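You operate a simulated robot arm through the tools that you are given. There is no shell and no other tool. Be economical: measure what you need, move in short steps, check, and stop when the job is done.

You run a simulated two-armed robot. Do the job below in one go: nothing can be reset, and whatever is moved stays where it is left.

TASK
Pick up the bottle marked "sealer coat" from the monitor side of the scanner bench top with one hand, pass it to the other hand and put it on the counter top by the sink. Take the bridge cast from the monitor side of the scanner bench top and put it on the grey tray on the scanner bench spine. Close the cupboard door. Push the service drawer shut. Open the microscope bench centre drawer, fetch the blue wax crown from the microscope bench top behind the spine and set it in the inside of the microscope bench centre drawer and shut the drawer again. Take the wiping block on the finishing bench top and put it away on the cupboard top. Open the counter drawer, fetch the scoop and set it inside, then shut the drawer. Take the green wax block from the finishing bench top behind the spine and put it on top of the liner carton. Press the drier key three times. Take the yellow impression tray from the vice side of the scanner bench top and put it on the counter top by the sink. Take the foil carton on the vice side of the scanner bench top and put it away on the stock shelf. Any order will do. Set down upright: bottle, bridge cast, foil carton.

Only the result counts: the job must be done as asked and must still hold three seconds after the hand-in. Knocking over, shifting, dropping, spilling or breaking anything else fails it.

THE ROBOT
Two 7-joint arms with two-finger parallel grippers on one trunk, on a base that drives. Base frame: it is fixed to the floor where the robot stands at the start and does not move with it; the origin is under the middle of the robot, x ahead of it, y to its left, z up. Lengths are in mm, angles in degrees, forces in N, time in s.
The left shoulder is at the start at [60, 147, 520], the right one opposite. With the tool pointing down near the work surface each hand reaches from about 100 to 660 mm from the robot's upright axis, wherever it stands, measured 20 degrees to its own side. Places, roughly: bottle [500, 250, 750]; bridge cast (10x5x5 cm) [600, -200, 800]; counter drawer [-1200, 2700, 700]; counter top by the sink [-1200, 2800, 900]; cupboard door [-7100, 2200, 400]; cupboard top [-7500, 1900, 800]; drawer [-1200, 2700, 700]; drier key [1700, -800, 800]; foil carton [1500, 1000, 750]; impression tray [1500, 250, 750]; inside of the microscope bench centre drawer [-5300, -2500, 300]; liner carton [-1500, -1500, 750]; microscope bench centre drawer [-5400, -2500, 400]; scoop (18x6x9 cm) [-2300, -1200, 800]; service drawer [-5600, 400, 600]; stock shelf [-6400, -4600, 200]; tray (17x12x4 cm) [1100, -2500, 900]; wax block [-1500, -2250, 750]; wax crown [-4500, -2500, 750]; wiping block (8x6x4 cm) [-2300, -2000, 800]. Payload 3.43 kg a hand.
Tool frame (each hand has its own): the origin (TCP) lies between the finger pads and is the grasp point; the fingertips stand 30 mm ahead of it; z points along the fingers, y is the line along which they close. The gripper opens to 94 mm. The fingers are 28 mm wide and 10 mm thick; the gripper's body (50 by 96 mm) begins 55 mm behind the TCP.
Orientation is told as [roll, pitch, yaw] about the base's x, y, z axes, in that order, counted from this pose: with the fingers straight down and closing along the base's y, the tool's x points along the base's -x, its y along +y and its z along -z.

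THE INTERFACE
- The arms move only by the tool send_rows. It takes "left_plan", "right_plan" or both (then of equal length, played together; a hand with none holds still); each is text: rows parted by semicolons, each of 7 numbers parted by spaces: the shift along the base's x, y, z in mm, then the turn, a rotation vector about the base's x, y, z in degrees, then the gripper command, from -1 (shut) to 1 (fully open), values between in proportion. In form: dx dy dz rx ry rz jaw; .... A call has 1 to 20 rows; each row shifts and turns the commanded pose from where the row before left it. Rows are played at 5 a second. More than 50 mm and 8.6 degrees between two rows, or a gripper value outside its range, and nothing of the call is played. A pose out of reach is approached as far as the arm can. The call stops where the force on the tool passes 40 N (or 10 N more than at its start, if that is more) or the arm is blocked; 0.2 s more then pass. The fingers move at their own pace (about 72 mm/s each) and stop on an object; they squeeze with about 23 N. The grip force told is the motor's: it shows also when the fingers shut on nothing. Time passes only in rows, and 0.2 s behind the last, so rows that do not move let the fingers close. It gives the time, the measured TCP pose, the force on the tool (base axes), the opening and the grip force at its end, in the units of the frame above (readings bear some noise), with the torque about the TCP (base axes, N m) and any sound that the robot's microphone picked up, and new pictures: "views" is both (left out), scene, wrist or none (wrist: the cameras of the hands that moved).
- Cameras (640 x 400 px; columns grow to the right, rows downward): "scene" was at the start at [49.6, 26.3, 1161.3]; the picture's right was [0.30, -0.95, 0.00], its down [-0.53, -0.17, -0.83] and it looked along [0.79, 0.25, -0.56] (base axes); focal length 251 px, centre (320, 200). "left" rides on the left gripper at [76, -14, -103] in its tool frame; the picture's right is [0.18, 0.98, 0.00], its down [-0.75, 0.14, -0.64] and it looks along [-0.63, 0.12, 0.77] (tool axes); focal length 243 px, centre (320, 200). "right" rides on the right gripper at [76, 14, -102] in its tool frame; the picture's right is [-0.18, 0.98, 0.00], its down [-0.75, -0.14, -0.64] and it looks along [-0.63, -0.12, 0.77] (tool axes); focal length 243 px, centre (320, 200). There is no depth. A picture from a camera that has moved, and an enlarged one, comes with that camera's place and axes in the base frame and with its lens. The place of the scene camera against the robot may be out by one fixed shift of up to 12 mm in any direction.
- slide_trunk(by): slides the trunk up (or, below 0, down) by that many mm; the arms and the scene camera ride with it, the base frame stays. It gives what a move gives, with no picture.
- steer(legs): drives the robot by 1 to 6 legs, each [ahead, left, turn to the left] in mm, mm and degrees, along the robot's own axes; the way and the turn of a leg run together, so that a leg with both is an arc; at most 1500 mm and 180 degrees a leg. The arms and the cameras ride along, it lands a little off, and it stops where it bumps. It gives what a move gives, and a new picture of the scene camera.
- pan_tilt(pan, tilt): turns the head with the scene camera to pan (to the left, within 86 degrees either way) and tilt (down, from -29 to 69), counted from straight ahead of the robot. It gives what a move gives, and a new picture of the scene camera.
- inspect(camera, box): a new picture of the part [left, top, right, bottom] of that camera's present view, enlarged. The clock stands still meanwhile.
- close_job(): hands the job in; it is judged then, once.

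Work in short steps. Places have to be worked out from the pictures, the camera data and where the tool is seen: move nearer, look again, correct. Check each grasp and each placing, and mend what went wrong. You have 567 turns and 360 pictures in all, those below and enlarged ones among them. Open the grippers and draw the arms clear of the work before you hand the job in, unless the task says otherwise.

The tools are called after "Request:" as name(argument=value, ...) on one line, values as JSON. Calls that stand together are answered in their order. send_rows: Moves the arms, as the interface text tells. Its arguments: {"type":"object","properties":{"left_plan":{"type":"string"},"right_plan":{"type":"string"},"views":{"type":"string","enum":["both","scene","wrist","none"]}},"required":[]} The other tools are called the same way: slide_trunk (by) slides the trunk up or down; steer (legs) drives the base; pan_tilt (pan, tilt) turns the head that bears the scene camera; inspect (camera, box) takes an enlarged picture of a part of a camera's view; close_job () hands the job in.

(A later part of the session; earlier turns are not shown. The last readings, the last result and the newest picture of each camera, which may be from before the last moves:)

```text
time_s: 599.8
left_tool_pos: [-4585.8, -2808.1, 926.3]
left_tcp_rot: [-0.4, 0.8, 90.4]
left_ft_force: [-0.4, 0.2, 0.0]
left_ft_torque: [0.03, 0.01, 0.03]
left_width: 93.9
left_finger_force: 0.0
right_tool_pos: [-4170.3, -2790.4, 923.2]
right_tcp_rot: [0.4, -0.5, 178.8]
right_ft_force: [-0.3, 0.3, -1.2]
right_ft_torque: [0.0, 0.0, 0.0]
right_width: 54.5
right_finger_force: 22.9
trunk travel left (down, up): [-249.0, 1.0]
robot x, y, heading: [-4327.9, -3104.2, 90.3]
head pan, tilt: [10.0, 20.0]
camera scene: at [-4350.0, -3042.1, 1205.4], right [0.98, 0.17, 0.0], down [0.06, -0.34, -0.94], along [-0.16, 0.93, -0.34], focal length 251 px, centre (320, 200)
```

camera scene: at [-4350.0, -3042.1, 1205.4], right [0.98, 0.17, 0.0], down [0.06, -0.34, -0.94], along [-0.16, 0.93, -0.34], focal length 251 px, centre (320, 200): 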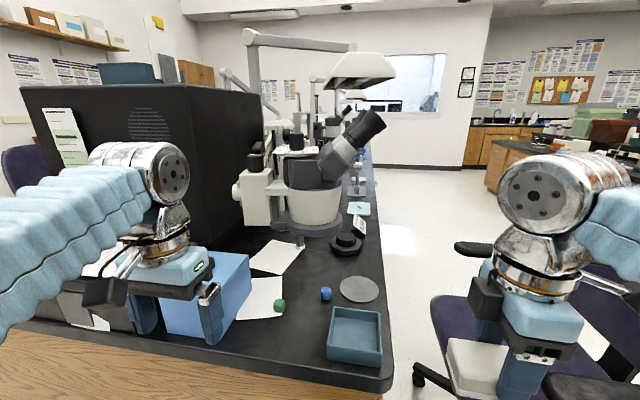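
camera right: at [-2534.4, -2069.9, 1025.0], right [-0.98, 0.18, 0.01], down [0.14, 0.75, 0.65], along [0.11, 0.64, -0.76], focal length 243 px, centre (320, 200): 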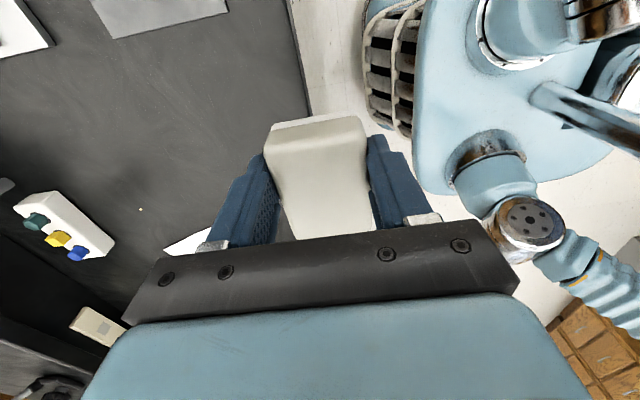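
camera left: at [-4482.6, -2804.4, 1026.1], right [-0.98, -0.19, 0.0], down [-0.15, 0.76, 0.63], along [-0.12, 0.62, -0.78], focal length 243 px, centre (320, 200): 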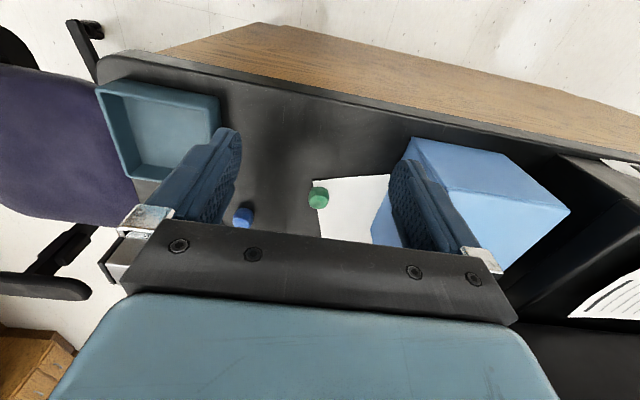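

Nothing looks displaced and the space is clear; the light-blue box's top is only ≈881. I bring the left hand (jaws half open) above the blue crown.

Request:
send_rows(left_plan="27 30 0 0 0 0 0; 27 32 -3 0 0 0 0; 27 32 -6 0 0 0 0; 27 32 -8 0 0 0 0; 27 32 -8 0 0 0 0; 28 32 -8 0 0 0 0; 0 0 0 0 0 0 0", views="both")

```text
time_s: 601.1
left_tool_pos: [-4435.1, -2648.3, 898.8]
left_tcp_rot: [-0.5, 1.3, 89.6]
left_ft_force: [3.9, -5.1, -2.8]
left_ft_torque: [0.38, 0.31, -0.06]
left_width: 46.9
left_finger_force: 0.1
right_tool_pos: [-4169.8, -2791.2, 922.7]
right_tcp_rot: [0.5, -0.5, 178.8]
right_ft_force: [0.1, 0.0, -1.0]
right_ft_torque: [0.0, -0.03, 0.0]
right_width: 54.4
right_finger_force: 22.1
trunk travel left (down, up): [-249.0, 1.0]
robot x, y, heading: [-4328.4, -3107.8, 90.0]
head pan, tilt: [10.0, 20.0]
stopped in row 6 (left hand): the force on the tool passed its limit at 50 N (the readings are from after the stop); the commanded pose is now the measured one
camera scene: at [-4349.8, -3043.1, 1205.3], right [0.99, 0.17, 0.0], down [0.06, -0.34, -0.94], along [-0.16, 0.93, -0.34], focal length 251 px, centre (320, 200)
camera left: at [-4425.4, -2721.9, 1004.2], right [-0.98, -0.18, 0.0], down [-0.14, 0.77, 0.62], along [-0.11, 0.62, -0.78], focal length 243 px, centre (320, 200)
```

scene: 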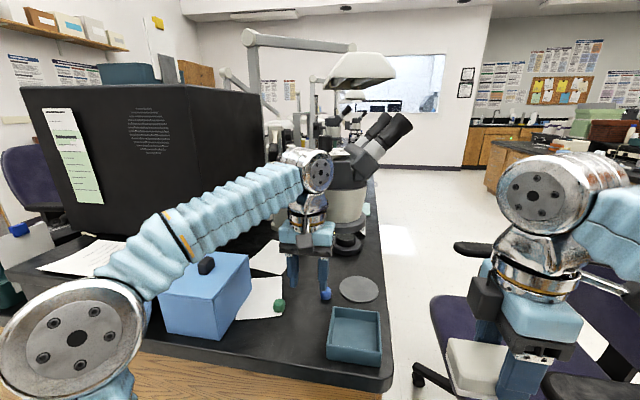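
left: 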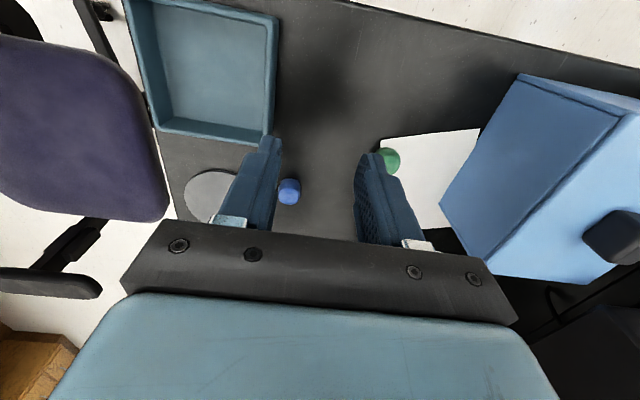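

Contact again: the wrist is touching the boom-mounted microscope head above the bench end. I withdraw along the same path and inspect it closely.

Request:
send_rows(left_plan="-5 -30 2 0 0 0 0; -20 -30 5 0 0 0 0; -27 -32 8 0 0 0 0; -27 -32 8 0 0 0 0; -27 -30 6 0 0 0 0; -27 -10 0 0 0 0 0", views="scene")

Request:
inspect(camera="scene", box=[200, 20, 460, 260])

```text
time_s: 602.5
left_tool_pos: [-4568.9, -2810.6, 929.4]
left_tcp_rot: [-0.6, 1.1, 89.6]
left_ft_force: [0.8, -0.1, -0.1]
left_ft_torque: [-0.01, -0.01, 0.02]
left_width: 47.3
left_finger_force: 0.2
right_tool_pos: [-4169.4, -2791.2, 922.5]
right_tcp_rot: [0.6, -0.5, 178.8]
right_ft_force: [-0.2, 0.3, -0.5]
right_ft_torque: [0.01, -0.02, 0.01]
right_width: 54.3
right_finger_force: 23.3
trunk travel left (down, up): [-249.0, 1.0]
robot x, y, heading: [-4334.5, -3098.0, 90.1]
head pan, tilt: [10.0, 20.0]
camera scene: at [-4349.8, -3042.3, 1205.4], right [0.99, 0.17, 0.0], down [0.06, -0.34, -0.94], along [-0.16, 0.93, -0.34], focal length 251 px, centre (320, 200)
```

scene: 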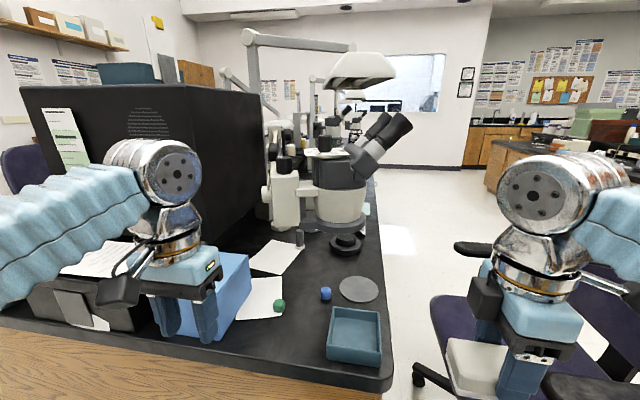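

```text
1.67 times, centred on (330, 140) of scene
camera zoom: at [-4349.8, -3042.3, 1205.4], right [0.99, 0.17, 0.0], down [0.06, -0.34, -0.94], along [-0.16, 0.93, -0.34], focal length 419 px, centre (303, 300)
```

zoom: 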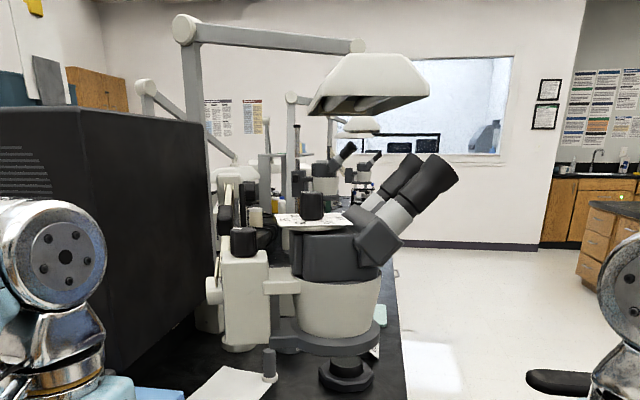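

The hanging microscope head seems to have swung. I go back to about the earlier viewpoint to compare its position with the picture taken before.

Request:
steer(legs=[[-250, 20, 3.4]])

Request:
pan_tilt(pan=5, tilt=25)

Request:
inspect(camera="scene", box=[200, 40, 420, 260])

```text
time_s: 604.4
left_tool_pos: [-4598.9, -3075.8, 929.9]
left_tcp_rot: [-0.6, 1.2, 93.3]
left_ft_force: [0.7, 0.3, -1.0]
left_ft_torque: [-0.02, 0.0, 0.02]
left_width: 46.9
left_finger_force: 0.0
right_tool_pos: [-4201.3, -3031.8, 922.4]
right_tcp_rot: [0.6, -0.5, -177.7]
right_ft_force: [-0.4, 0.9, -0.9]
right_ft_torque: [-0.01, -0.05, 0.03]
right_width: 54.3
right_finger_force: 22.4
trunk travel left (down, up): [-249.0, 1.0]
robot x, y, heading: [-4343.5, -3352.6, 93.4]
head pan, tilt: [10.0, 20.0]
camera scene: at [-4365.9, -3294.3, 1205.4], right [0.97, 0.23, 0.0], down [0.08, -0.33, -0.94], along [-0.22, 0.91, -0.34], focal length 251 px, centre (320, 200)
```

scene: 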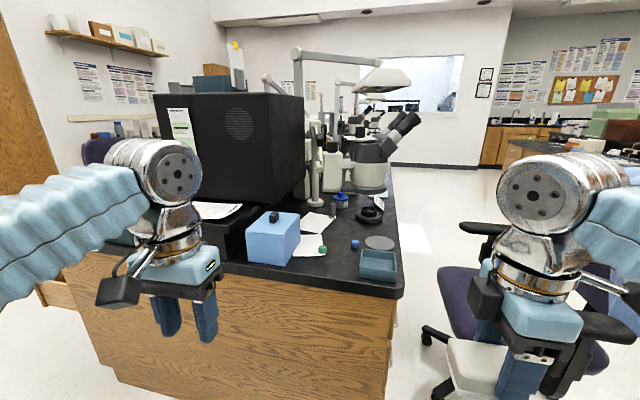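

```text
time_s: 605.0
left_tool_pos: [-4597.6, -3075.1, 930.1]
left_tcp_rot: [-0.6, 1.0, 93.2]
left_ft_force: [-0.6, -0.2, -0.5]
left_ft_torque: [0.0, 0.0, -0.01]
left_width: 47.0
left_finger_force: 0.0
right_tool_pos: [-4201.6, -3032.5, 923.5]
right_tcp_rot: [0.6, -0.6, -177.7]
right_ft_force: [0.8, 0.2, -1.2]
right_ft_torque: [0.02, -0.02, -0.03]
right_width: 54.4
right_finger_force: 22.8
trunk travel left (down, up): [-249.0, 1.0]
robot x, y, heading: [-4343.7, -3358.2, 93.7]
head pan, tilt: [5.0, 25.0]
camera scene: at [-4357.8, -3293.9, 1197.3], right [0.99, 0.15, 0.0], down [0.06, -0.42, -0.91], along [-0.13, 0.9, -0.42], focal length 251 px, centre (320, 200)
```

scene: 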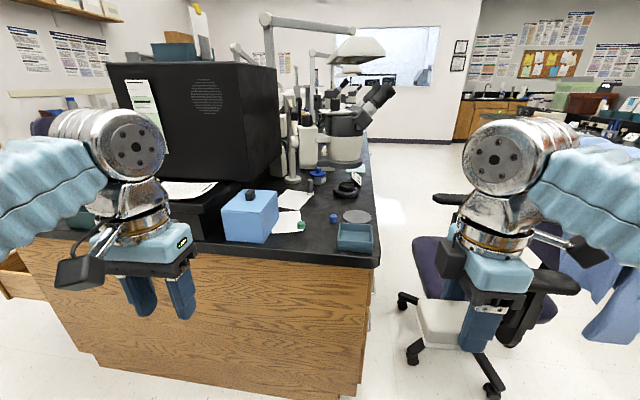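

```text
1.82 times, centred on (310, 150) of scene
camera zoom: at [-4357.8, -3293.9, 1197.3], right [0.99, 0.15, 0.0], down [0.06, -0.42, -0.91], along [-0.13, 0.9, -0.42], focal length 457 px, centre (338, 291)
```

zoom: 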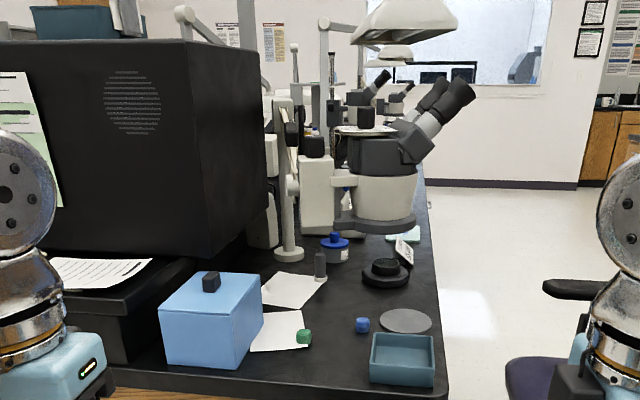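

The head has swung ≈53 mm about its pole. I'll swing it back gently: return to the previous stand and use the right hand from its right side, watching it in the head camera.

Request:
steer(legs=[[0, 0, -3.6], [252, -5, 0]])

Request:
pan_tilt(pan=10, tilt=20)

```text
time_s: 607.3
left_tool_pos: [-4571.3, -2813.7, 929.7]
left_tcp_rot: [-0.5, 1.1, 89.4]
left_ft_force: [0.7, 0.0, -0.3]
left_ft_torque: [0.02, 0.0, -0.03]
left_width: 47.0
left_finger_force: 0.1
right_tool_pos: [-4173.2, -2798.1, 923.5]
right_tcp_rot: [0.6, -0.6, 178.3]
right_ft_force: [0.2, -0.1, -0.8]
right_ft_torque: [-0.03, 0.04, 0.0]
right_width: 54.1
right_finger_force: 22.8
trunk travel left (down, up): [-249.0, 1.0]
robot x, y, heading: [-4333.7, -3112.3, 89.3]
head pan, tilt: [5.0, 25.0]
camera scene: at [-4347.1, -3048.5, 1197.3], right [1.0, 0.08, 0.0], down [0.03, -0.42, -0.91], along [-0.07, 0.9, -0.42], focal length 251 px, centre (320, 200)
```

scene: 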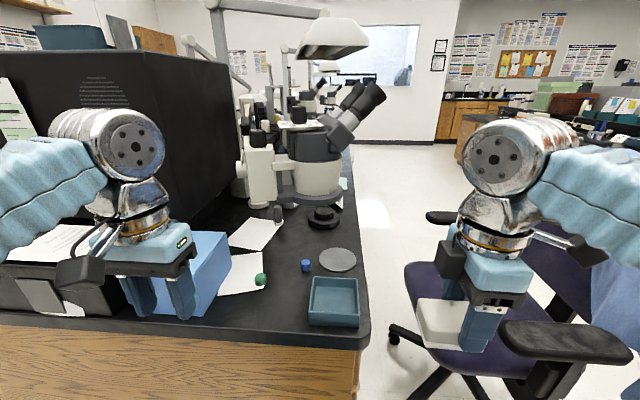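

```text
time_s: 607.9
left_tool_pos: [-4572.3, -2813.8, 929.5]
left_tcp_rot: [-0.5, 1.1, 89.3]
left_ft_force: [-0.4, 0.7, -0.4]
left_ft_torque: [-0.01, -0.02, 0.0]
left_width: 46.9
left_finger_force: 0.0
right_tool_pos: [-4174.4, -2798.2, 923.7]
right_tcp_rot: [0.6, -0.5, 178.2]
right_ft_force: [0.8, 0.6, -0.9]
right_ft_torque: [-0.04, 0.02, -0.01]
right_width: 54.3
right_finger_force: 23.5
trunk travel left (down, up): [-249.0, 1.0]
robot x, y, heading: [-4334.9, -3109.4, 89.7]
head pan, tilt: [10.0, 20.0]
camera scene: at [-4355.2, -3048.3, 1205.3], right [0.99, 0.16, 0.0], down [0.06, -0.34, -0.94], along [-0.15, 0.93, -0.34], focal length 251 px, centre (320, 200)
```

scene: 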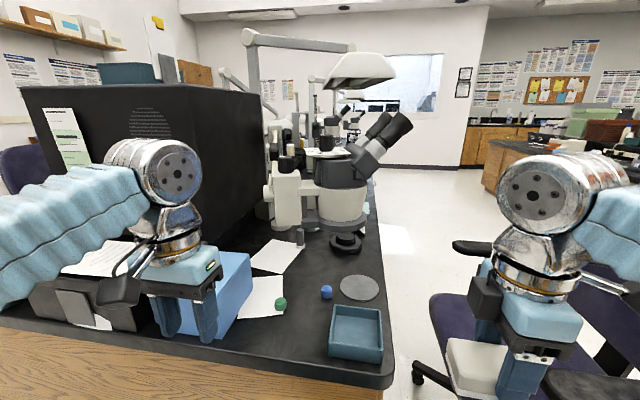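

To push at bowl height without touching the eyepieces, I yaw the right hand back and tilt it forward so its side can nudge the bowl.

Request:
send_rows(right_plan="2 -4 0 0 0 -8.2 -1; 2 -4 0 0 0 -8.2 -1; 2 -4 0 0 0 -8.2 -1; 2 -4 0 0 0 -8.2 -1; 2 -4 0 0 0 -8.2 -1; 2 -4 0 0 0 -8.2 -1; 2 -4 0 0 0 -8.2 -1; 2 -4 0 0 0 -8.2 -1; 2 -4 0 0 0 -8.2 -1; 2 -4 0 0 0 -8.2 -1; 2 0 0 0 0 -6 -1", views="none")

Request:
send_rows(right_plan="0 10 5 7.8 0 0 -1; 0 10 5 7.8 0 0 -1; 0 10 5 7.8 0 0 -1; 0 10 5 7.8 0 0 -1; 0 10 5 7.8 0 0 -1; 0 10 5 7.8 0 0 -1; 0 10 5 7.8 0 0 -1; 0 10 5 7.8 0 0 -1; 0 10 5 7.8 0 0 -1", views="scene")

```text
time_s: 610.3
left_tool_pos: [-4571.1, -2813.0, 929.5]
left_tcp_rot: [-0.6, 1.1, 89.3]
left_ft_force: [0.0, -0.4, -0.4]
left_ft_torque: [0.03, 0.02, 0.01]
left_width: 46.9
left_finger_force: 0.1
right_tool_pos: [-4152.3, -2837.2, 922.3]
right_tcp_rot: [0.6, -0.5, 90.2]
right_ft_force: [0.3, 0.7, -1.6]
right_ft_torque: [-0.04, 0.03, 0.0]
right_width: 54.3
right_finger_force: 23.3
trunk travel left (down, up): [-249.0, 1.0]
robot x, y, heading: [-4337.8, -3107.8, 89.6]
head pan, tilt: [10.0, 20.0]
```

```text
time_s: 612.3
left_tool_pos: [-4572.8, -2813.8, 929.2]
left_tcp_rot: [-0.5, 1.2, 89.3]
left_ft_force: [0.2, -0.1, 0.5]
left_ft_torque: [-0.02, 0.0, 0.01]
left_width: 47.0
left_finger_force: 0.1
right_tool_pos: [-4151.8, -2748.5, 969.0]
right_tcp_rot: [-0.5, -70.7, 91.2]
right_ft_force: [-0.4, 0.5, -0.9]
right_ft_torque: [-0.02, -0.01, -0.02]
right_width: 54.7
right_finger_force: 22.8
trunk travel left (down, up): [-249.0, 1.0]
robot x, y, heading: [-4334.0, -3111.1, 89.6]
head pan, tilt: [10.0, 20.0]
camera scene: at [-4355.2, -3048.4, 1205.4], right [0.99, 0.16, 0.0], down [0.06, -0.34, -0.94], along [-0.15, 0.93, -0.34], focal length 251 px, centre (320, 200)
```

scene: 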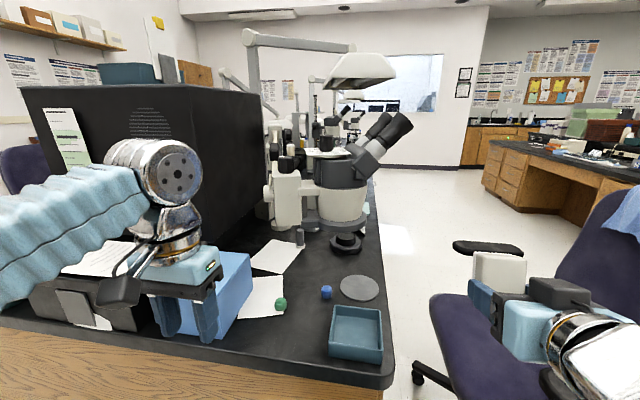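

Request:
send_rows(right_plan="-5 40 8 0 0 0 -1; -5 40 8 0 0 0 -1; -5 40 8 0 0 0 -1; -5 40 6 0 0 0 -1", views="scene")

```text
time_s: 613.3
left_tool_pos: [-4572.4, -2814.7, 930.2]
left_tcp_rot: [-0.5, 1.2, 89.2]
left_ft_force: [0.1, -0.1, -0.2]
left_ft_torque: [0.01, -0.03, 0.02]
left_width: 47.0
left_finger_force: 0.0
right_tool_pos: [-4167.5, -2591.4, 995.4]
right_tcp_rot: [-0.1, -70.8, 90.9]
right_ft_force: [0.3, 0.1, -1.1]
right_ft_torque: [-0.06, -0.02, -0.01]
right_width: 54.3
right_finger_force: 23.2
trunk travel left (down, up): [-249.0, 1.0]
robot x, y, heading: [-4338.5, -3110.1, 89.7]
head pan, tilt: [10.0, 20.0]
camera scene: at [-4355.2, -3048.5, 1205.3], right [0.99, 0.16, 0.0], down [0.06, -0.34, -0.94], along [-0.15, 0.93, -0.34], focal length 251 px, centre (320, 200)
```

scene: 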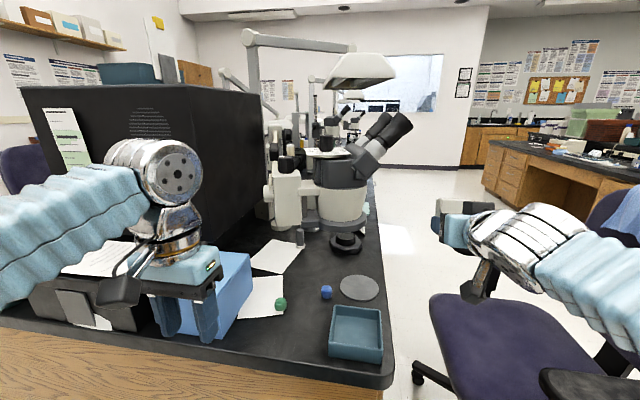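

Request:
send_rows(right_plan="-30 0 0 0 0 0 -1; -30 0 0 0 0 0 -1; -25 0 0 0 0 0 -1; -15 0 0 0 0 0 -1; -10 0 0 0 0 0 -1", views="scene")

```text
time_s: 614.5
left_tool_pos: [-4570.9, -2815.0, 929.7]
left_tcp_rot: [-0.6, 1.1, 89.4]
left_ft_force: [0.2, -1.1, 0.4]
left_ft_torque: [0.01, 0.02, 0.01]
left_width: 46.9
left_finger_force: 0.0
right_tool_pos: [-4279.8, -2588.5, 997.3]
right_tcp_rot: [-0.5, -70.8, 91.0]
right_ft_force: [-0.1, 0.0, -0.9]
right_ft_torque: [-0.04, -0.02, -0.01]
right_width: 54.5
right_finger_force: 22.8
trunk travel left (down, up): [-249.0, 1.0]
robot x, y, heading: [-4332.9, -3111.8, 89.3]
head pan, tilt: [10.0, 20.0]
camera scene: at [-4355.2, -3048.3, 1205.4], right [0.99, 0.16, 0.0], down [0.06, -0.34, -0.94], along [-0.15, 0.93, -0.34], focal length 251 px, centre (320, 200)
```

scene: 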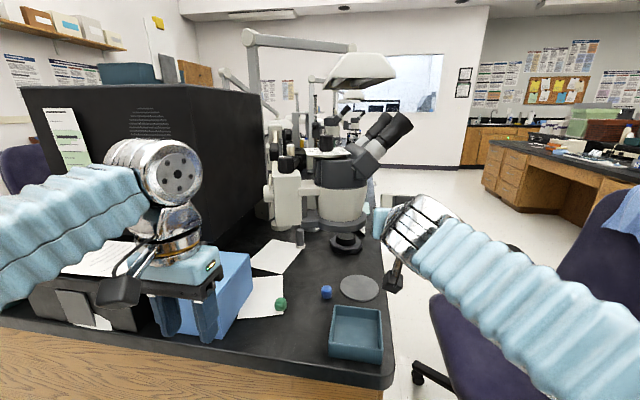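

Almost touching. I continue in 10 mm steps, watching the force.

Request:
send_rows(right_plan="-10 0 0 0 0 0 -1; -10 0 0 0 0 0 -1; -10 0 0 0 0 0 -1", views="scene")

```text
time_s: 615.3
left_tool_pos: [-4569.6, -2816.0, 929.6]
left_tcp_rot: [-0.4, 1.2, 89.2]
left_ft_force: [-0.6, 0.2, 0.2]
left_ft_torque: [0.03, 0.0, -0.03]
left_width: 47.0
left_finger_force: 0.1
right_tool_pos: [-4307.0, -2587.4, 995.8]
right_tcp_rot: [-0.2, -70.6, 90.6]
right_ft_force: [17.9, -17.8, -3.4]
right_ft_torque: [-0.13, -0.09, 0.13]
right_width: 54.1
right_finger_force: 23.1
trunk travel left (down, up): [-249.0, 1.0]
robot x, y, heading: [-4335.5, -3106.2, 89.7]
head pan, tilt: [10.0, 20.0]
camera scene: at [-4353.3, -3050.1, 1205.4], right [0.99, 0.16, 0.0], down [0.05, -0.34, -0.94], along [-0.15, 0.93, -0.34], focal length 251 px, centre (320, 200)
```

scene: 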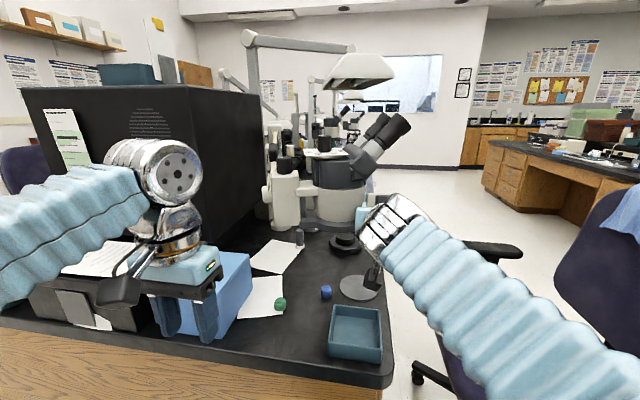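

Contact made and it yields. I continue pushing gently.

Request:
send_rows(right_plan="-10 3 0 0 0 0 -1; -10 3 0 0 0 0 -1; -10 3 0 0 0 0 -1; 0 0 0 0 0 0 -1", views="scene")

```text
time_s: 615.6
left_tool_pos: [-4570.5, -2813.0, 931.2]
left_tcp_rot: [-0.5, 1.1, 89.3]
left_ft_force: [0.1, 0.0, -0.6]
left_ft_torque: [0.0, 0.04, 0.0]
left_width: 46.8
left_finger_force: 0.1
right_tool_pos: [-4306.6, -2586.2, 993.4]
right_tcp_rot: [-0.9, -70.1, 90.7]
right_ft_force: [9.1, -11.1, -6.2]
right_ft_torque: [-0.18, -0.14, 0.09]
right_width: 54.3
right_finger_force: 23.5
trunk travel left (down, up): [-249.0, 1.0]
robot x, y, heading: [-4335.6, -3112.4, 89.4]
head pan, tilt: [10.0, 20.0]
stopped in row 1 (right hand): the force on the tool passed its limit at 49 N (the readings are from after the stop); the commanded pose is now the measured one
camera scene: at [-4353.7, -3049.5, 1205.4], right [0.99, 0.16, 0.0], down [0.06, -0.34, -0.94], along [-0.15, 0.93, -0.34], focal length 251 px, centre (320, 200)
```

scene: 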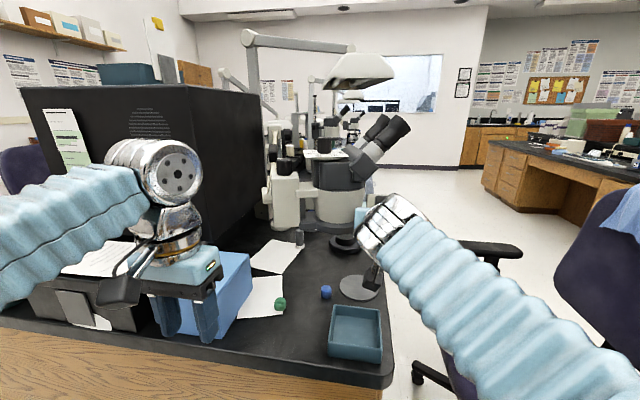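

I continue with 3 mm steps to avoid force spikes.

Request:
send_rows(right_plan="-3 0 0 0 0 0 -1; -3 0 0 0 0 0 -1; -3 0 0 0 0 0 -1; -3 0 0 0 0 0 -1; -3 0 0 0 0 0 -1; -3 0 0 0 0 0 -1; -3 0 0 0 0 0 -1; -3 0 0 0 0 0 -1; -3 0 0 0 0 0 -1; -3 0 0 0 0 0 -1", views="none")

Request:
inspect(camera="scene", box=[200, 20, 460, 260])

```text
time_s: 616.3
left_tool_pos: [-4569.3, -2814.6, 930.6]
left_tcp_rot: [-0.5, 1.1, 89.2]
left_ft_force: [-0.7, -1.0, 0.0]
left_ft_torque: [-0.01, 0.06, -0.02]
left_width: 47.1
left_finger_force: 0.1
right_tool_pos: [-4308.7, -2585.5, 993.0]
right_tcp_rot: [-1.4, -69.9, 90.8]
right_ft_force: [9.7, -12.9, -6.7]
right_ft_torque: [-0.18, -0.2, 0.14]
right_width: 54.4
right_finger_force: 23.2
trunk travel left (down, up): [-249.0, 1.0]
robot x, y, heading: [-4333.0, -3111.5, 89.4]
head pan, tilt: [10.0, 20.0]
stopped in row 3 (right hand): the force on the tool passed its limit at 43 N (the readings are from after the stop); the commanded pose is now the measured one
```

```text
1.67 times, centred on (330, 140) of scene
camera zoom: at [-4353.5, -3049.8, 1205.4], right [0.99, 0.16, 0.0], down [0.05, -0.34, -0.94], along [-0.15, 0.93, -0.34], focal length 419 px, centre (303, 300)
```

zoom: 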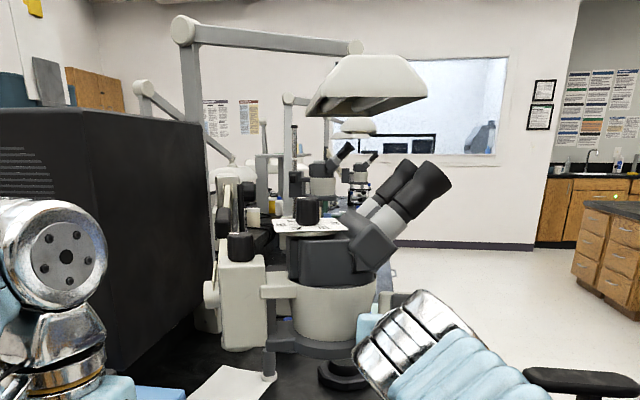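

The contact is on the bowl's front right; I back off, move further along y to press squarely on its side.

Request:
send_rows(right_plan="20 0 0 0 0 0 -1; 20 0 0 0 0 0 -1; 0 35 0 0 0 0 -1; 0 35 0 0 0 0 -1; -10 0 0 0 0 0 -1; -10 0 0 0 0 0 -1", views="none")

Request:
send_rows(right_plan="-5 0 0 0 0 0 -1; -5 0 0 0 0 0 -1; -4 0 0 0 0 0 -1; -4 0 0 0 0 0 -1; -4 0 0 0 0 0 -1; -4 0 0 0 0 0 -1; -4 0 0 0 0 0 -1; -4 0 0 0 0 0 -1; -4 0 0 0 0 0 -1; -4 0 0 0 0 0 -1; -4 0 0 0 0 0 -1; -4 0 0 0 0 0 -1", views="scene")

```text
time_s: 617.7
left_tool_pos: [-4571.9, -2813.7, 929.4]
left_tcp_rot: [-0.5, 1.1, 89.1]
left_ft_force: [0.0, 0.2, -0.3]
left_ft_torque: [0.02, -0.01, -0.01]
left_width: 47.0
left_finger_force: 0.1
right_tool_pos: [-4293.6, -2516.7, 994.4]
right_tcp_rot: [-1.3, -70.0, 90.9]
right_ft_force: [0.5, -0.4, -1.2]
right_ft_torque: [-0.02, 0.02, -0.02]
right_width: 54.2
right_finger_force: 22.8
trunk travel left (down, up): [-249.0, 1.0]
robot x, y, heading: [-4328.5, -3112.3, 89.6]
head pan, tilt: [10.0, 20.0]
```

```text
time_s: 620.3
left_tool_pos: [-4571.1, -2814.2, 930.4]
left_tcp_rot: [-0.5, 1.2, 89.1]
left_ft_force: [0.0, 0.1, -0.3]
left_ft_torque: [0.01, 0.01, 0.0]
left_width: 46.9
left_finger_force: 0.0
right_tool_pos: [-4342.8, -2517.0, 994.9]
right_tcp_rot: [-1.2, -70.1, 90.8]
right_ft_force: [1.6, -1.3, -0.7]
right_ft_torque: [-0.01, 0.08, 0.13]
right_width: 54.7
right_finger_force: 22.7
trunk travel left (down, up): [-249.0, 1.0]
robot x, y, heading: [-4332.7, -3114.0, 89.7]
head pan, tilt: [10.0, 20.0]
camera scene: at [-4354.7, -3048.8, 1205.4], right [0.99, 0.16, 0.0], down [0.06, -0.34, -0.94], along [-0.15, 0.93, -0.34], focal length 251 px, centre (320, 200)
```

scene: 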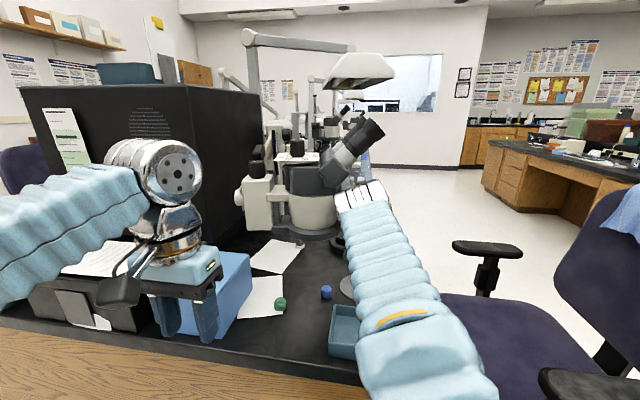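

The head swung back with very little force and now matches the earlier picture. I withdraw the right hand to its side.

Request:
send_rows(right_plan="20 0 0 0 0 0 -1; 40 0 0 0 0 0 -1; 40 -10 0 0 0 0 -1; 40 -30 0 0 0 0 -1; 20 -40 0 0 0 0 -1; 0 -40 0 0 0 0 -1; 0 -40 0 0 0 0 -1; 0 -40 -10 0 0 0 -1; 0 -40 -10 0 0 0 -1; 0 -30 -10 0 0 0 -1", views="scene")

```text
time_s: 622.5
left_tool_pos: [-4571.6, -2814.7, 930.7]
left_tcp_rot: [-0.6, 1.1, 89.2]
left_ft_force: [0.3, -0.5, 0.5]
left_ft_torque: [-0.01, 0.0, -0.01]
left_width: 47.3
left_finger_force: 0.2
right_tool_pos: [-4180.3, -2787.8, 962.3]
right_tcp_rot: [-1.2, -70.0, 90.7]
right_ft_force: [0.1, 0.9, -1.0]
right_ft_torque: [-0.03, -0.01, -0.01]
right_width: 54.2
right_finger_force: 23.1
trunk travel left (down, up): [-249.0, 1.0]
robot x, y, heading: [-4330.6, -3115.4, 89.5]
head pan, tilt: [10.0, 20.0]
camera scene: at [-4354.8, -3048.6, 1205.4], right [0.99, 0.16, 0.0], down [0.06, -0.34, -0.94], along [-0.15, 0.93, -0.34], focal length 251 px, centre (320, 200)
```

scene: 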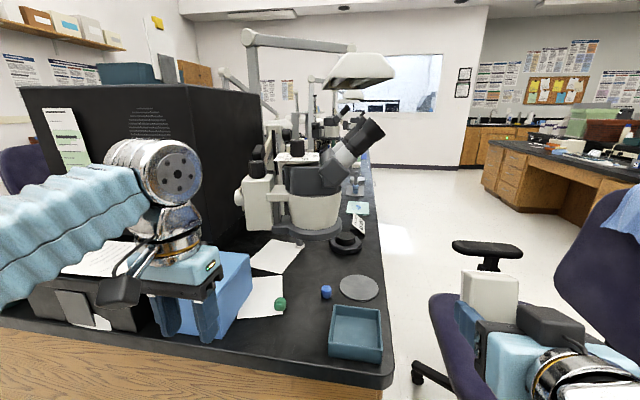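

The microscope head looks as before. Now the crown, under the head: I tilt the left hand 55° and approach low from the bench end.

Request:
send_rows(left_plan="20 8 -8 7.9 0 0 0; 20 8 -8 7.9 0 0 0; 20 8 -8 7.9 0 0 0; 20 8 -8 7.9 0 0 0; 20 8 -8 7.9 0 0 0; 20 8 -8 7.9 0 0 0; 20 8 -8 7.9 0 0 0; 3 5 -12 0 0 0 0; 3 5 -12 0 0 0 0; 3 5 -12 0 0 0 0", views="both")

```text
time_s: 624.7
left_tool_pos: [-4422.9, -2744.1, 836.7]
left_tcp_rot: [0.6, -54.2, 88.6]
left_ft_force: [0.2, -0.1, 0.0]
left_ft_torque: [0.03, 0.03, -0.03]
left_width: 46.9
left_finger_force: 0.1
right_tool_pos: [-4181.3, -2788.8, 963.7]
right_tcp_rot: [-1.3, -70.0, 90.7]
right_ft_force: [0.0, -0.8, -1.3]
right_ft_torque: [-0.01, -0.01, -0.02]
right_width: 54.3
right_finger_force: 22.8
trunk travel left (down, up): [-249.0, 1.0]
robot x, y, heading: [-4335.5, -3112.1, 89.4]
head pan, tilt: [10.0, 20.0]
camera scene: at [-4354.8, -3048.9, 1205.4], right [0.99, 0.16, 0.0], down [0.06, -0.34, -0.94], along [-0.15, 0.93, -0.34], focal length 251 px, centre (320, 200)
camera left: at [-4411.9, -2872.8, 835.7], right [-0.99, -0.09, -0.14], down [-0.14, -0.08, 0.99], along [-0.1, 0.99, 0.06], focal length 243 px, centre (320, 200)
```

scene: 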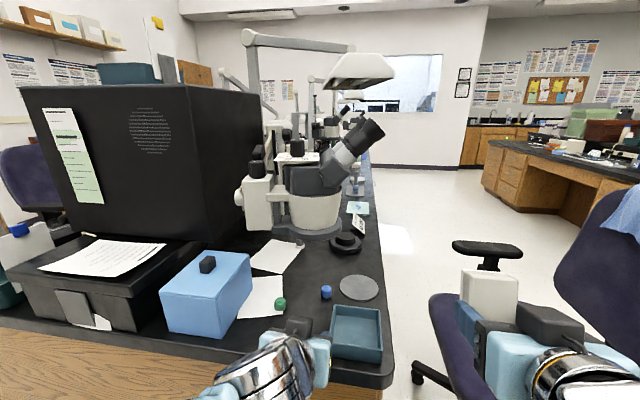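
left: 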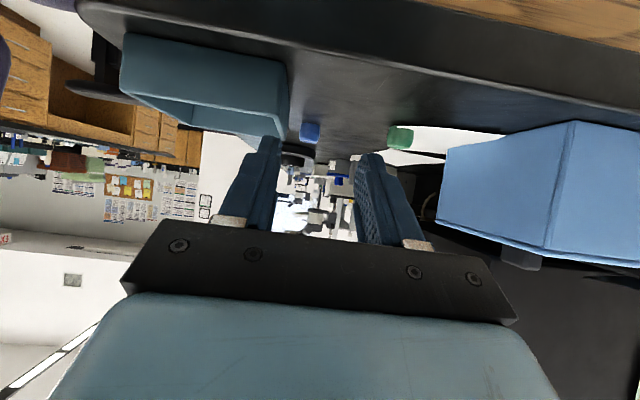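

The teal tray is close on the right, so I come in from a heading turned 15° (from the left), keeping clear of tray and green crown.

Request:
send_rows(left_plan="-16 10 -8 0 0 -7.5 0; -16 20 -8 0 0 -7.5 0; 0 20 -4 0 0 0 0; 0 0 0 0 0 0 0", views="both")

```text
time_s: 625.7
left_tool_pos: [-4454.1, -2691.4, 816.9]
left_tcp_rot: [0.6, -54.1, 73.6]
left_ft_force: [0.2, 0.4, 0.1]
left_ft_torque: [0.02, -0.02, -0.02]
left_width: 47.0
left_finger_force: 0.0
right_tool_pos: [-4181.6, -2788.8, 963.4]
right_tcp_rot: [-1.3, -69.9, 90.7]
right_ft_force: [-0.6, 0.2, -1.1]
right_ft_torque: [-0.03, 0.0, 0.04]
right_width: 54.2
right_finger_force: 23.1
trunk travel left (down, up): [-249.0, 1.0]
robot x, y, heading: [-4334.2, -3110.6, 89.4]
head pan, tilt: [10.0, 20.0]
camera scene: at [-4354.8, -3048.7, 1205.4], right [0.99, 0.16, 0.0], down [0.06, -0.34, -0.94], along [-0.15, 0.93, -0.34], focal length 251 px, centre (320, 200)
camera left: at [-4477.1, -2818.9, 815.0], right [-0.98, 0.17, -0.14], down [-0.15, -0.04, 0.99], along [0.16, 0.99, 0.06], focal length 243 px, centre (320, 200)
```

scene: 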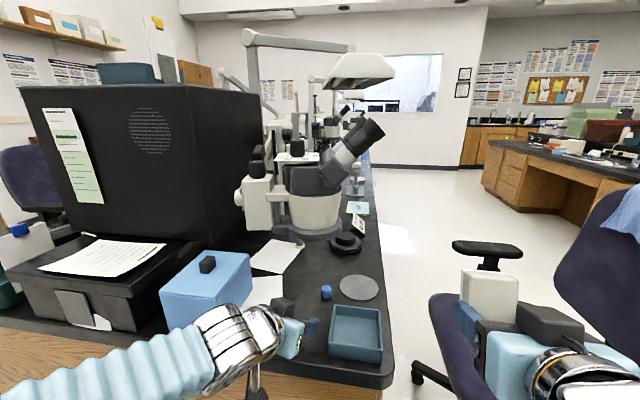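
left: 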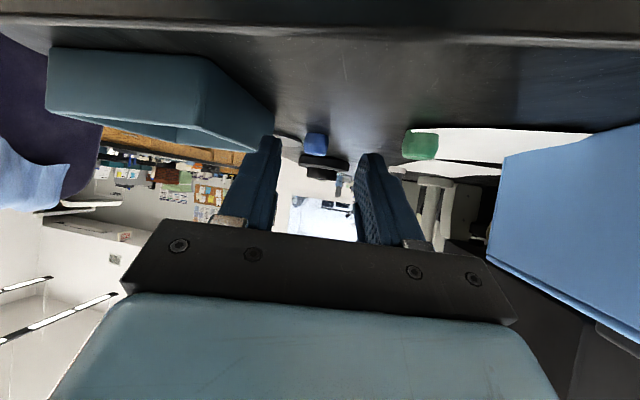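

Aligned: crown ≈(-4420,-2551). I advance along this line.

Request:
send_rows(left_plan="6 25 -2 0 0 0 0; 6 25 -3 0 0 0 0; 6 25 -3 0 0 0 0; 6 25 -3 0 0 0 0; 0 0 0 0 0 0 0", views="wrist")

```text
time_s: 626.9
left_tool_pos: [-4431.7, -2591.7, 805.3]
left_tcp_rot: [0.6, -54.2, 73.6]
left_ft_force: [0.0, 0.3, -0.7]
left_ft_torque: [0.01, 0.0, -0.02]
left_width: 47.2
left_finger_force: 0.1
right_tool_pos: [-4181.0, -2789.0, 962.9]
right_tcp_rot: [-1.2, -69.9, 90.8]
right_ft_force: [0.4, 0.4, -0.5]
right_ft_torque: [-0.05, -0.01, 0.02]
right_width: 54.5
right_finger_force: 22.7
trunk travel left (down, up): [-249.0, 1.0]
robot x, y, heading: [-4333.4, -3113.8, 89.5]
head pan, tilt: [10.0, 20.0]
camera left: at [-4454.9, -2719.8, 802.9], right [-0.98, 0.17, -0.14], down [-0.15, -0.04, 0.99], along [0.16, 0.99, 0.06], focal length 243 px, centre (320, 200)
```

left: 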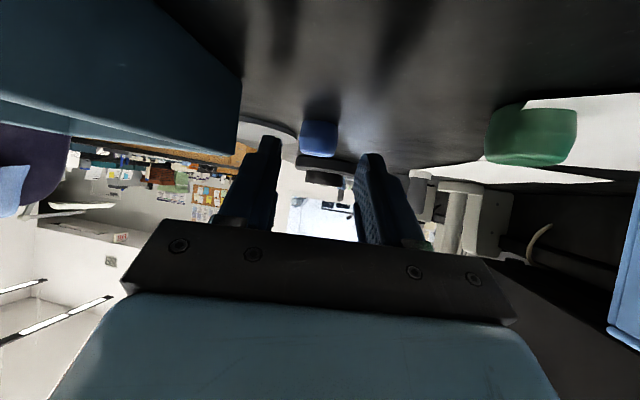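

Crown at (-4420,-2547). I advance 22 mm more, lower 8 mm and close.

Request:
send_rows(left_plan="3 11 -4 0 0 0 0; 2 11 -4 0 0 0 0; 0 0 0 0 0 0 0; 0 0 0 0 0 0 -1; 0 0 0 0 0 0 -1; 0 0 0 0 0 0 -1", views="wrist")

```text
time_s: 628.3
left_tool_pos: [-4427.0, -2570.6, 796.2]
left_tcp_rot: [0.6, -54.0, 73.6]
left_ft_force: [0.1, -0.3, 0.0]
left_ft_torque: [-0.04, -0.01, 0.02]
left_width: 0.1
left_finger_force: 22.7
right_tool_pos: [-4181.6, -2788.8, 962.3]
right_tcp_rot: [-1.4, -70.1, 90.8]
right_ft_force: [0.0, -0.3, -1.5]
right_ft_torque: [-0.05, -0.02, -0.03]
right_width: 54.6
right_finger_force: 23.6
trunk travel left (down, up): [-249.0, 1.0]
robot x, y, heading: [-4336.3, -3108.5, 89.5]
head pan, tilt: [10.0, 20.0]
camera left: at [-4449.1, -2698.2, 794.5], right [-0.98, 0.17, -0.14], down [-0.15, -0.04, 0.99], along [0.16, 0.99, 0.06], focal length 243 px, centre (320, 200)
```

left: 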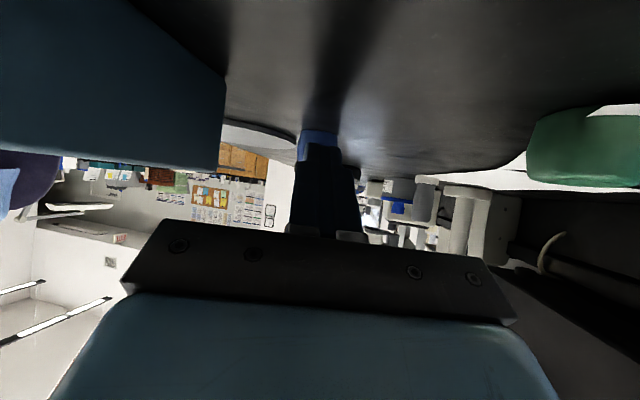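

The fingers closed short of the crown. I reopen, advance 16 mm, lower 3 mm and close again.

Request:
send_rows(left_plan="-3 -10 2 0 0 0 0; 0 0 0 0 0 0 0; 0 0 0 0 0 0 0", views="wrist")

```text
time_s: 629.1
left_tool_pos: [-4429.5, -2579.8, 798.4]
left_tcp_rot: [0.6, -54.2, 73.6]
left_ft_force: [0.7, -0.2, -0.2]
left_ft_torque: [0.0, 0.01, 0.01]
left_width: 47.0
left_finger_force: 0.1
right_tool_pos: [-4181.2, -2789.3, 962.6]
right_tcp_rot: [-1.3, -70.0, 90.8]
right_ft_force: [0.2, -0.6, -1.6]
right_ft_torque: [-0.02, 0.0, -0.01]
right_width: 54.3
right_finger_force: 22.7
trunk travel left (down, up): [-249.0, 1.0]
robot x, y, heading: [-4334.0, -3109.0, 89.5]
head pan, tilt: [10.0, 20.0]
camera left: at [-4452.7, -2708.2, 797.0], right [-0.98, 0.17, -0.14], down [-0.15, -0.04, 0.99], along [0.16, 0.99, 0.06], focal length 243 px, centre (320, 200)
```

left: 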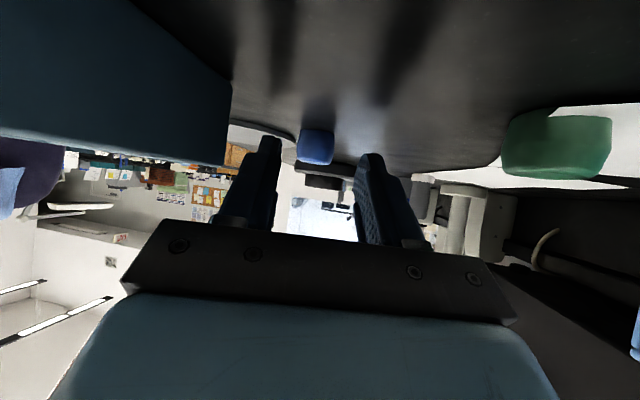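

The crown is now about 46 mm ahead of the TCP. I advance 28 mm, lower 4 mm and close.

Request:
send_rows(left_plan="4 13 -2 0 0 0 0; 4 14 -2 0 0 0 0; 0 0 -1 0 0 0 0; 0 0 0 0 0 0 -1; 0 0 0 0 0 0 -1; 0 0 0 0 0 0 -1", views="wrist")

```text
time_s: 630.5
left_tool_pos: [-4421.0, -2554.3, 796.9]
left_tcp_rot: [0.8, -54.2, 73.6]
left_ft_force: [-0.6, -0.2, 4.8]
left_ft_torque: [0.11, 0.04, 0.02]
left_width: 22.5
left_finger_force: 22.8
right_tool_pos: [-4182.1, -2788.2, 963.6]
right_tcp_rot: [-1.2, -70.2, 90.8]
right_ft_force: [0.4, -0.2, -1.2]
right_ft_torque: [-0.04, 0.02, 0.0]
right_width: 54.3
right_finger_force: 23.6
trunk travel left (down, up): [-249.0, 1.0]
robot x, y, heading: [-4333.5, -3113.4, 89.5]
head pan, tilt: [10.0, 20.0]
camera left: at [-4444.7, -2681.7, 794.7], right [-0.98, 0.17, -0.14], down [-0.15, -0.04, 0.99], along [0.16, 0.99, 0.06], focal length 243 px, centre (320, 200)
```

left: 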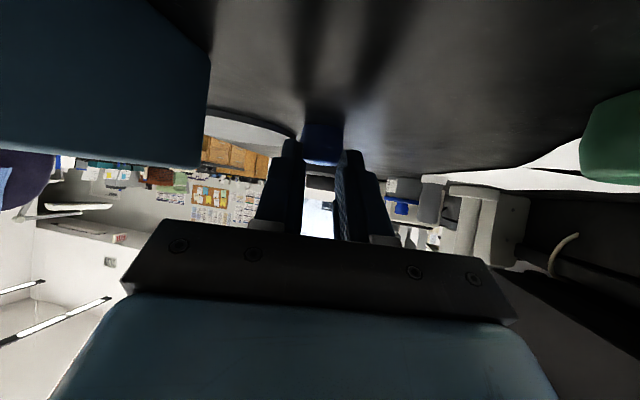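

Gripped (22.5 mm). I lift slightly and back out along the same line.

Request:
send_rows(left_plan="0 0 8 0 0 0 -1; -4 -10 8 0 0 0 -1; -7 -25 5 0 0 0 -1; -7 -25 5 0 0 0 -1; -7 -25 5 0 0 0 -1; -7 -25 5 0 0 0 -1; -10 -25 5 0 0 0 -1; -10 -25 5 0 0 0 -1", views="both")

```text
time_s: 632.3
left_tool_pos: [-4471.7, -2715.8, 842.4]
left_tcp_rot: [0.5, -54.0, 73.6]
left_ft_force: [0.8, -0.2, 0.3]
left_ft_torque: [0.02, 0.01, 0.0]
left_width: 0.1
left_finger_force: 23.0
right_tool_pos: [-4181.4, -2787.9, 962.5]
right_tcp_rot: [-1.2, -69.9, 90.8]
right_ft_force: [-0.5, 0.5, -1.3]
right_ft_torque: [-0.04, 0.01, -0.01]
right_width: 54.4
right_finger_force: 22.6
trunk travel left (down, up): [-249.0, 1.0]
robot x, y, heading: [-4334.4, -3112.8, 89.2]
head pan, tilt: [10.0, 20.0]
camera scene: at [-4354.7, -3048.5, 1205.4], right [0.99, 0.16, 0.0], down [0.06, -0.34, -0.94], along [-0.15, 0.93, -0.34], focal length 251 px, centre (320, 200)
camera left: at [-4494.8, -2842.8, 841.4], right [-0.98, 0.17, -0.14], down [-0.15, -0.04, 0.99], along [0.16, 0.99, 0.06], focal length 243 px, centre (320, 200)
```

scene: 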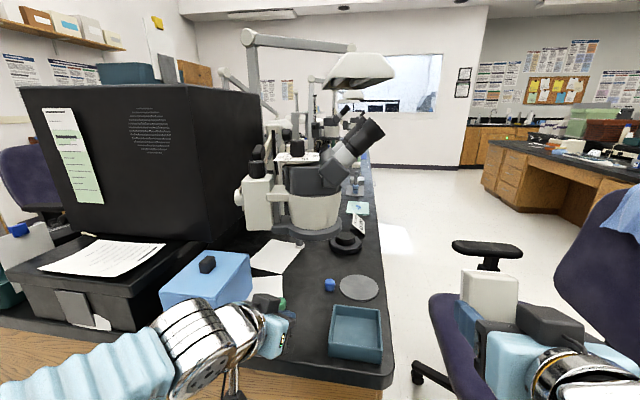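
left: 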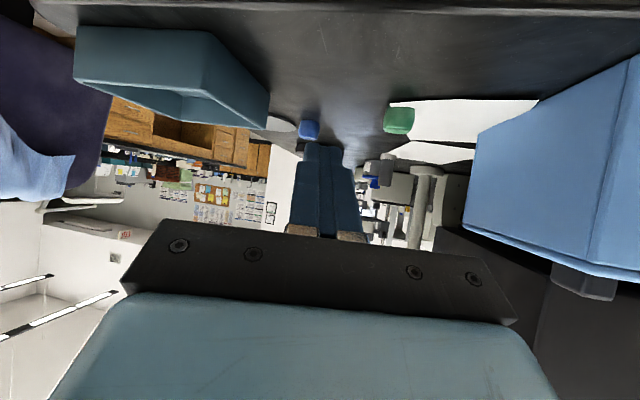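

It slipped: I had only caught its near edge. I reopen and approach again, going deeper.

Request:
send_rows(left_plan="8 26 -9 0 0 0 0; 8 26 -9 0 0 0 0; 8 27 -9 0 0 0 0; 8 27 -9 0 0 0 0; 0 0 0 0 0 0 0", views="wrist")

```text
time_s: 633.5
left_tool_pos: [-4441.3, -2610.6, 805.0]
left_tcp_rot: [0.5, -54.2, 73.8]
left_ft_force: [-0.4, 0.2, -0.9]
left_ft_torque: [0.0, 0.01, 0.01]
left_width: 47.2
left_finger_force: 0.1
right_tool_pos: [-4180.9, -2789.6, 961.6]
right_tcp_rot: [-1.4, -70.0, 90.8]
right_ft_force: [0.2, 0.0, -1.3]
right_ft_torque: [-0.03, 0.01, -0.02]
right_width: 54.3
right_finger_force: 22.9
trunk travel left (down, up): [-249.0, 1.0]
robot x, y, heading: [-4331.1, -3116.2, 89.5]
head pan, tilt: [10.0, 20.0]
camera left: at [-4465.1, -2738.1, 803.4], right [-0.98, 0.17, -0.14], down [-0.15, -0.04, 0.99], along [0.16, 0.99, 0.06], focal length 243 px, centre (320, 200)
```

left: 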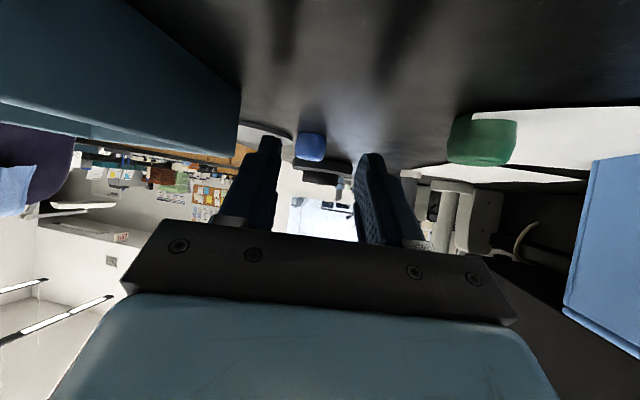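

Crown is a bit deeper than estimated (y≈-2515). I advance further in small steps and close.

Request:
send_rows(left_plan="6 20 -2 0 0 0 0; 6 20 -2 0 0 0 0; 6 20 -2 0 0 0 0; 5 19 -1 0 0 0 0; 0 0 0 0 0 0 0", views="wrist")

```text
time_s: 634.7
left_tool_pos: [-4417.3, -2528.5, 799.6]
left_tcp_rot: [0.7, -54.2, 73.6]
left_ft_force: [-0.2, -0.7, -0.3]
left_ft_torque: [-0.01, -0.02, 0.02]
left_width: 47.0
left_finger_force: 0.0
right_tool_pos: [-4180.5, -2789.5, 962.2]
right_tcp_rot: [-1.3, -70.0, 90.8]
right_ft_force: [0.4, -0.1, -1.3]
right_ft_torque: [-0.03, -0.01, 0.02]
right_width: 54.3
right_finger_force: 23.3
trunk travel left (down, up): [-249.0, 1.0]
robot x, y, heading: [-4338.8, -3109.1, 89.3]
head pan, tilt: [10.0, 20.0]
camera left: at [-4440.5, -2656.6, 796.8], right [-0.98, 0.17, -0.14], down [-0.15, -0.04, 0.99], along [0.16, 0.99, 0.06], focal length 243 px, centre (320, 200)
```

left: 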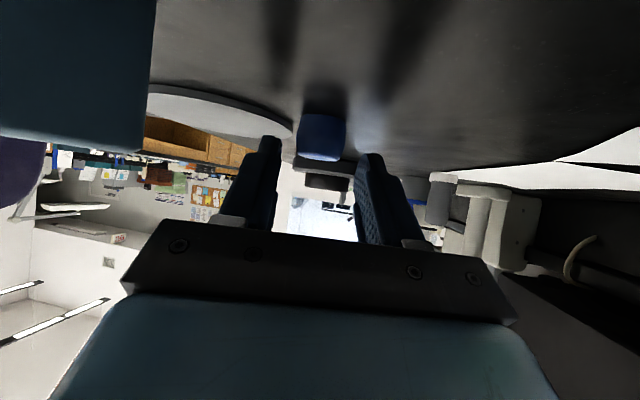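

Two-view scaling gives the crown 16 mm ahead of the TCP, as wanted. I lower 3 mm and close.

Request:
send_rows(left_plan="1 4 -3 0 0 0 0; 0 0 0 0 0 0 -1; 0 0 0 0 0 0 -1; 0 0 0 0 0 0 -1; 0 0 0 0 0 0 -1", views="none")

Request:
send_rows(left_plan="0 0 6 0 0 0 -1; 0 0 6 0 0 0 -1; -4 -12 5 0 0 0 -1; -6 -22 4 0 0 0 -1; -6 -22 4 0 0 0 -1", views="wrist")

```text
time_s: 635.9
left_tool_pos: [-4416.7, -2526.1, 795.8]
left_tcp_rot: [0.6, -54.2, 73.6]
left_ft_force: [-0.1, 0.3, 0.4]
left_ft_torque: [0.07, 0.0, 0.03]
left_width: 26.3
left_finger_force: 22.8
right_tool_pos: [-4180.6, -2788.4, 963.2]
right_tcp_rot: [-1.4, -70.0, 90.8]
right_ft_force: [0.7, -0.1, -0.8]
right_ft_torque: [-0.03, -0.01, -0.02]
right_width: 54.4
right_finger_force: 23.0
trunk travel left (down, up): [-249.0, 1.0]
robot x, y, heading: [-4332.5, -3109.9, 89.3]
head pan, tilt: [10.0, 20.0]
```

```text
time_s: 637.1
left_tool_pos: [-4432.5, -2580.9, 822.2]
left_tcp_rot: [0.7, -54.1, 73.7]
left_ft_force: [-0.3, -0.5, -0.7]
left_ft_torque: [0.01, 0.03, -0.02]
left_width: 26.4
left_finger_force: 22.6
right_tool_pos: [-4181.2, -2788.2, 963.5]
right_tcp_rot: [-1.3, -69.9, 90.8]
right_ft_force: [0.5, 0.1, -1.2]
right_ft_torque: [-0.03, 0.01, 0.02]
right_width: 54.3
right_finger_force: 23.1
trunk travel left (down, up): [-249.0, 1.0]
robot x, y, heading: [-4333.9, -3110.2, 89.4]
head pan, tilt: [10.0, 20.0]
camera left: at [-4455.9, -2708.1, 819.8], right [-0.98, 0.17, -0.14], down [-0.15, -0.04, 0.99], along [0.16, 0.99, 0.06], focal length 243 px, centre (320, 200)
```

left: 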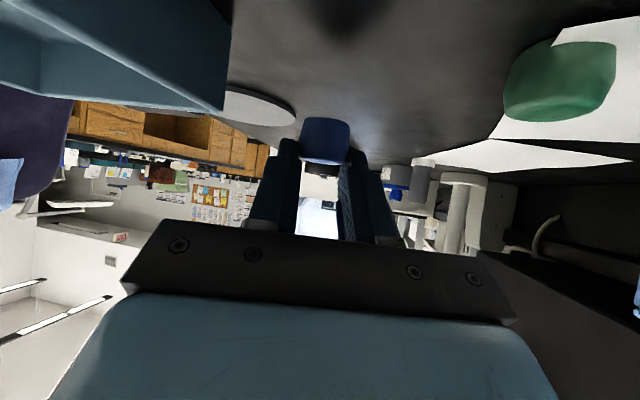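

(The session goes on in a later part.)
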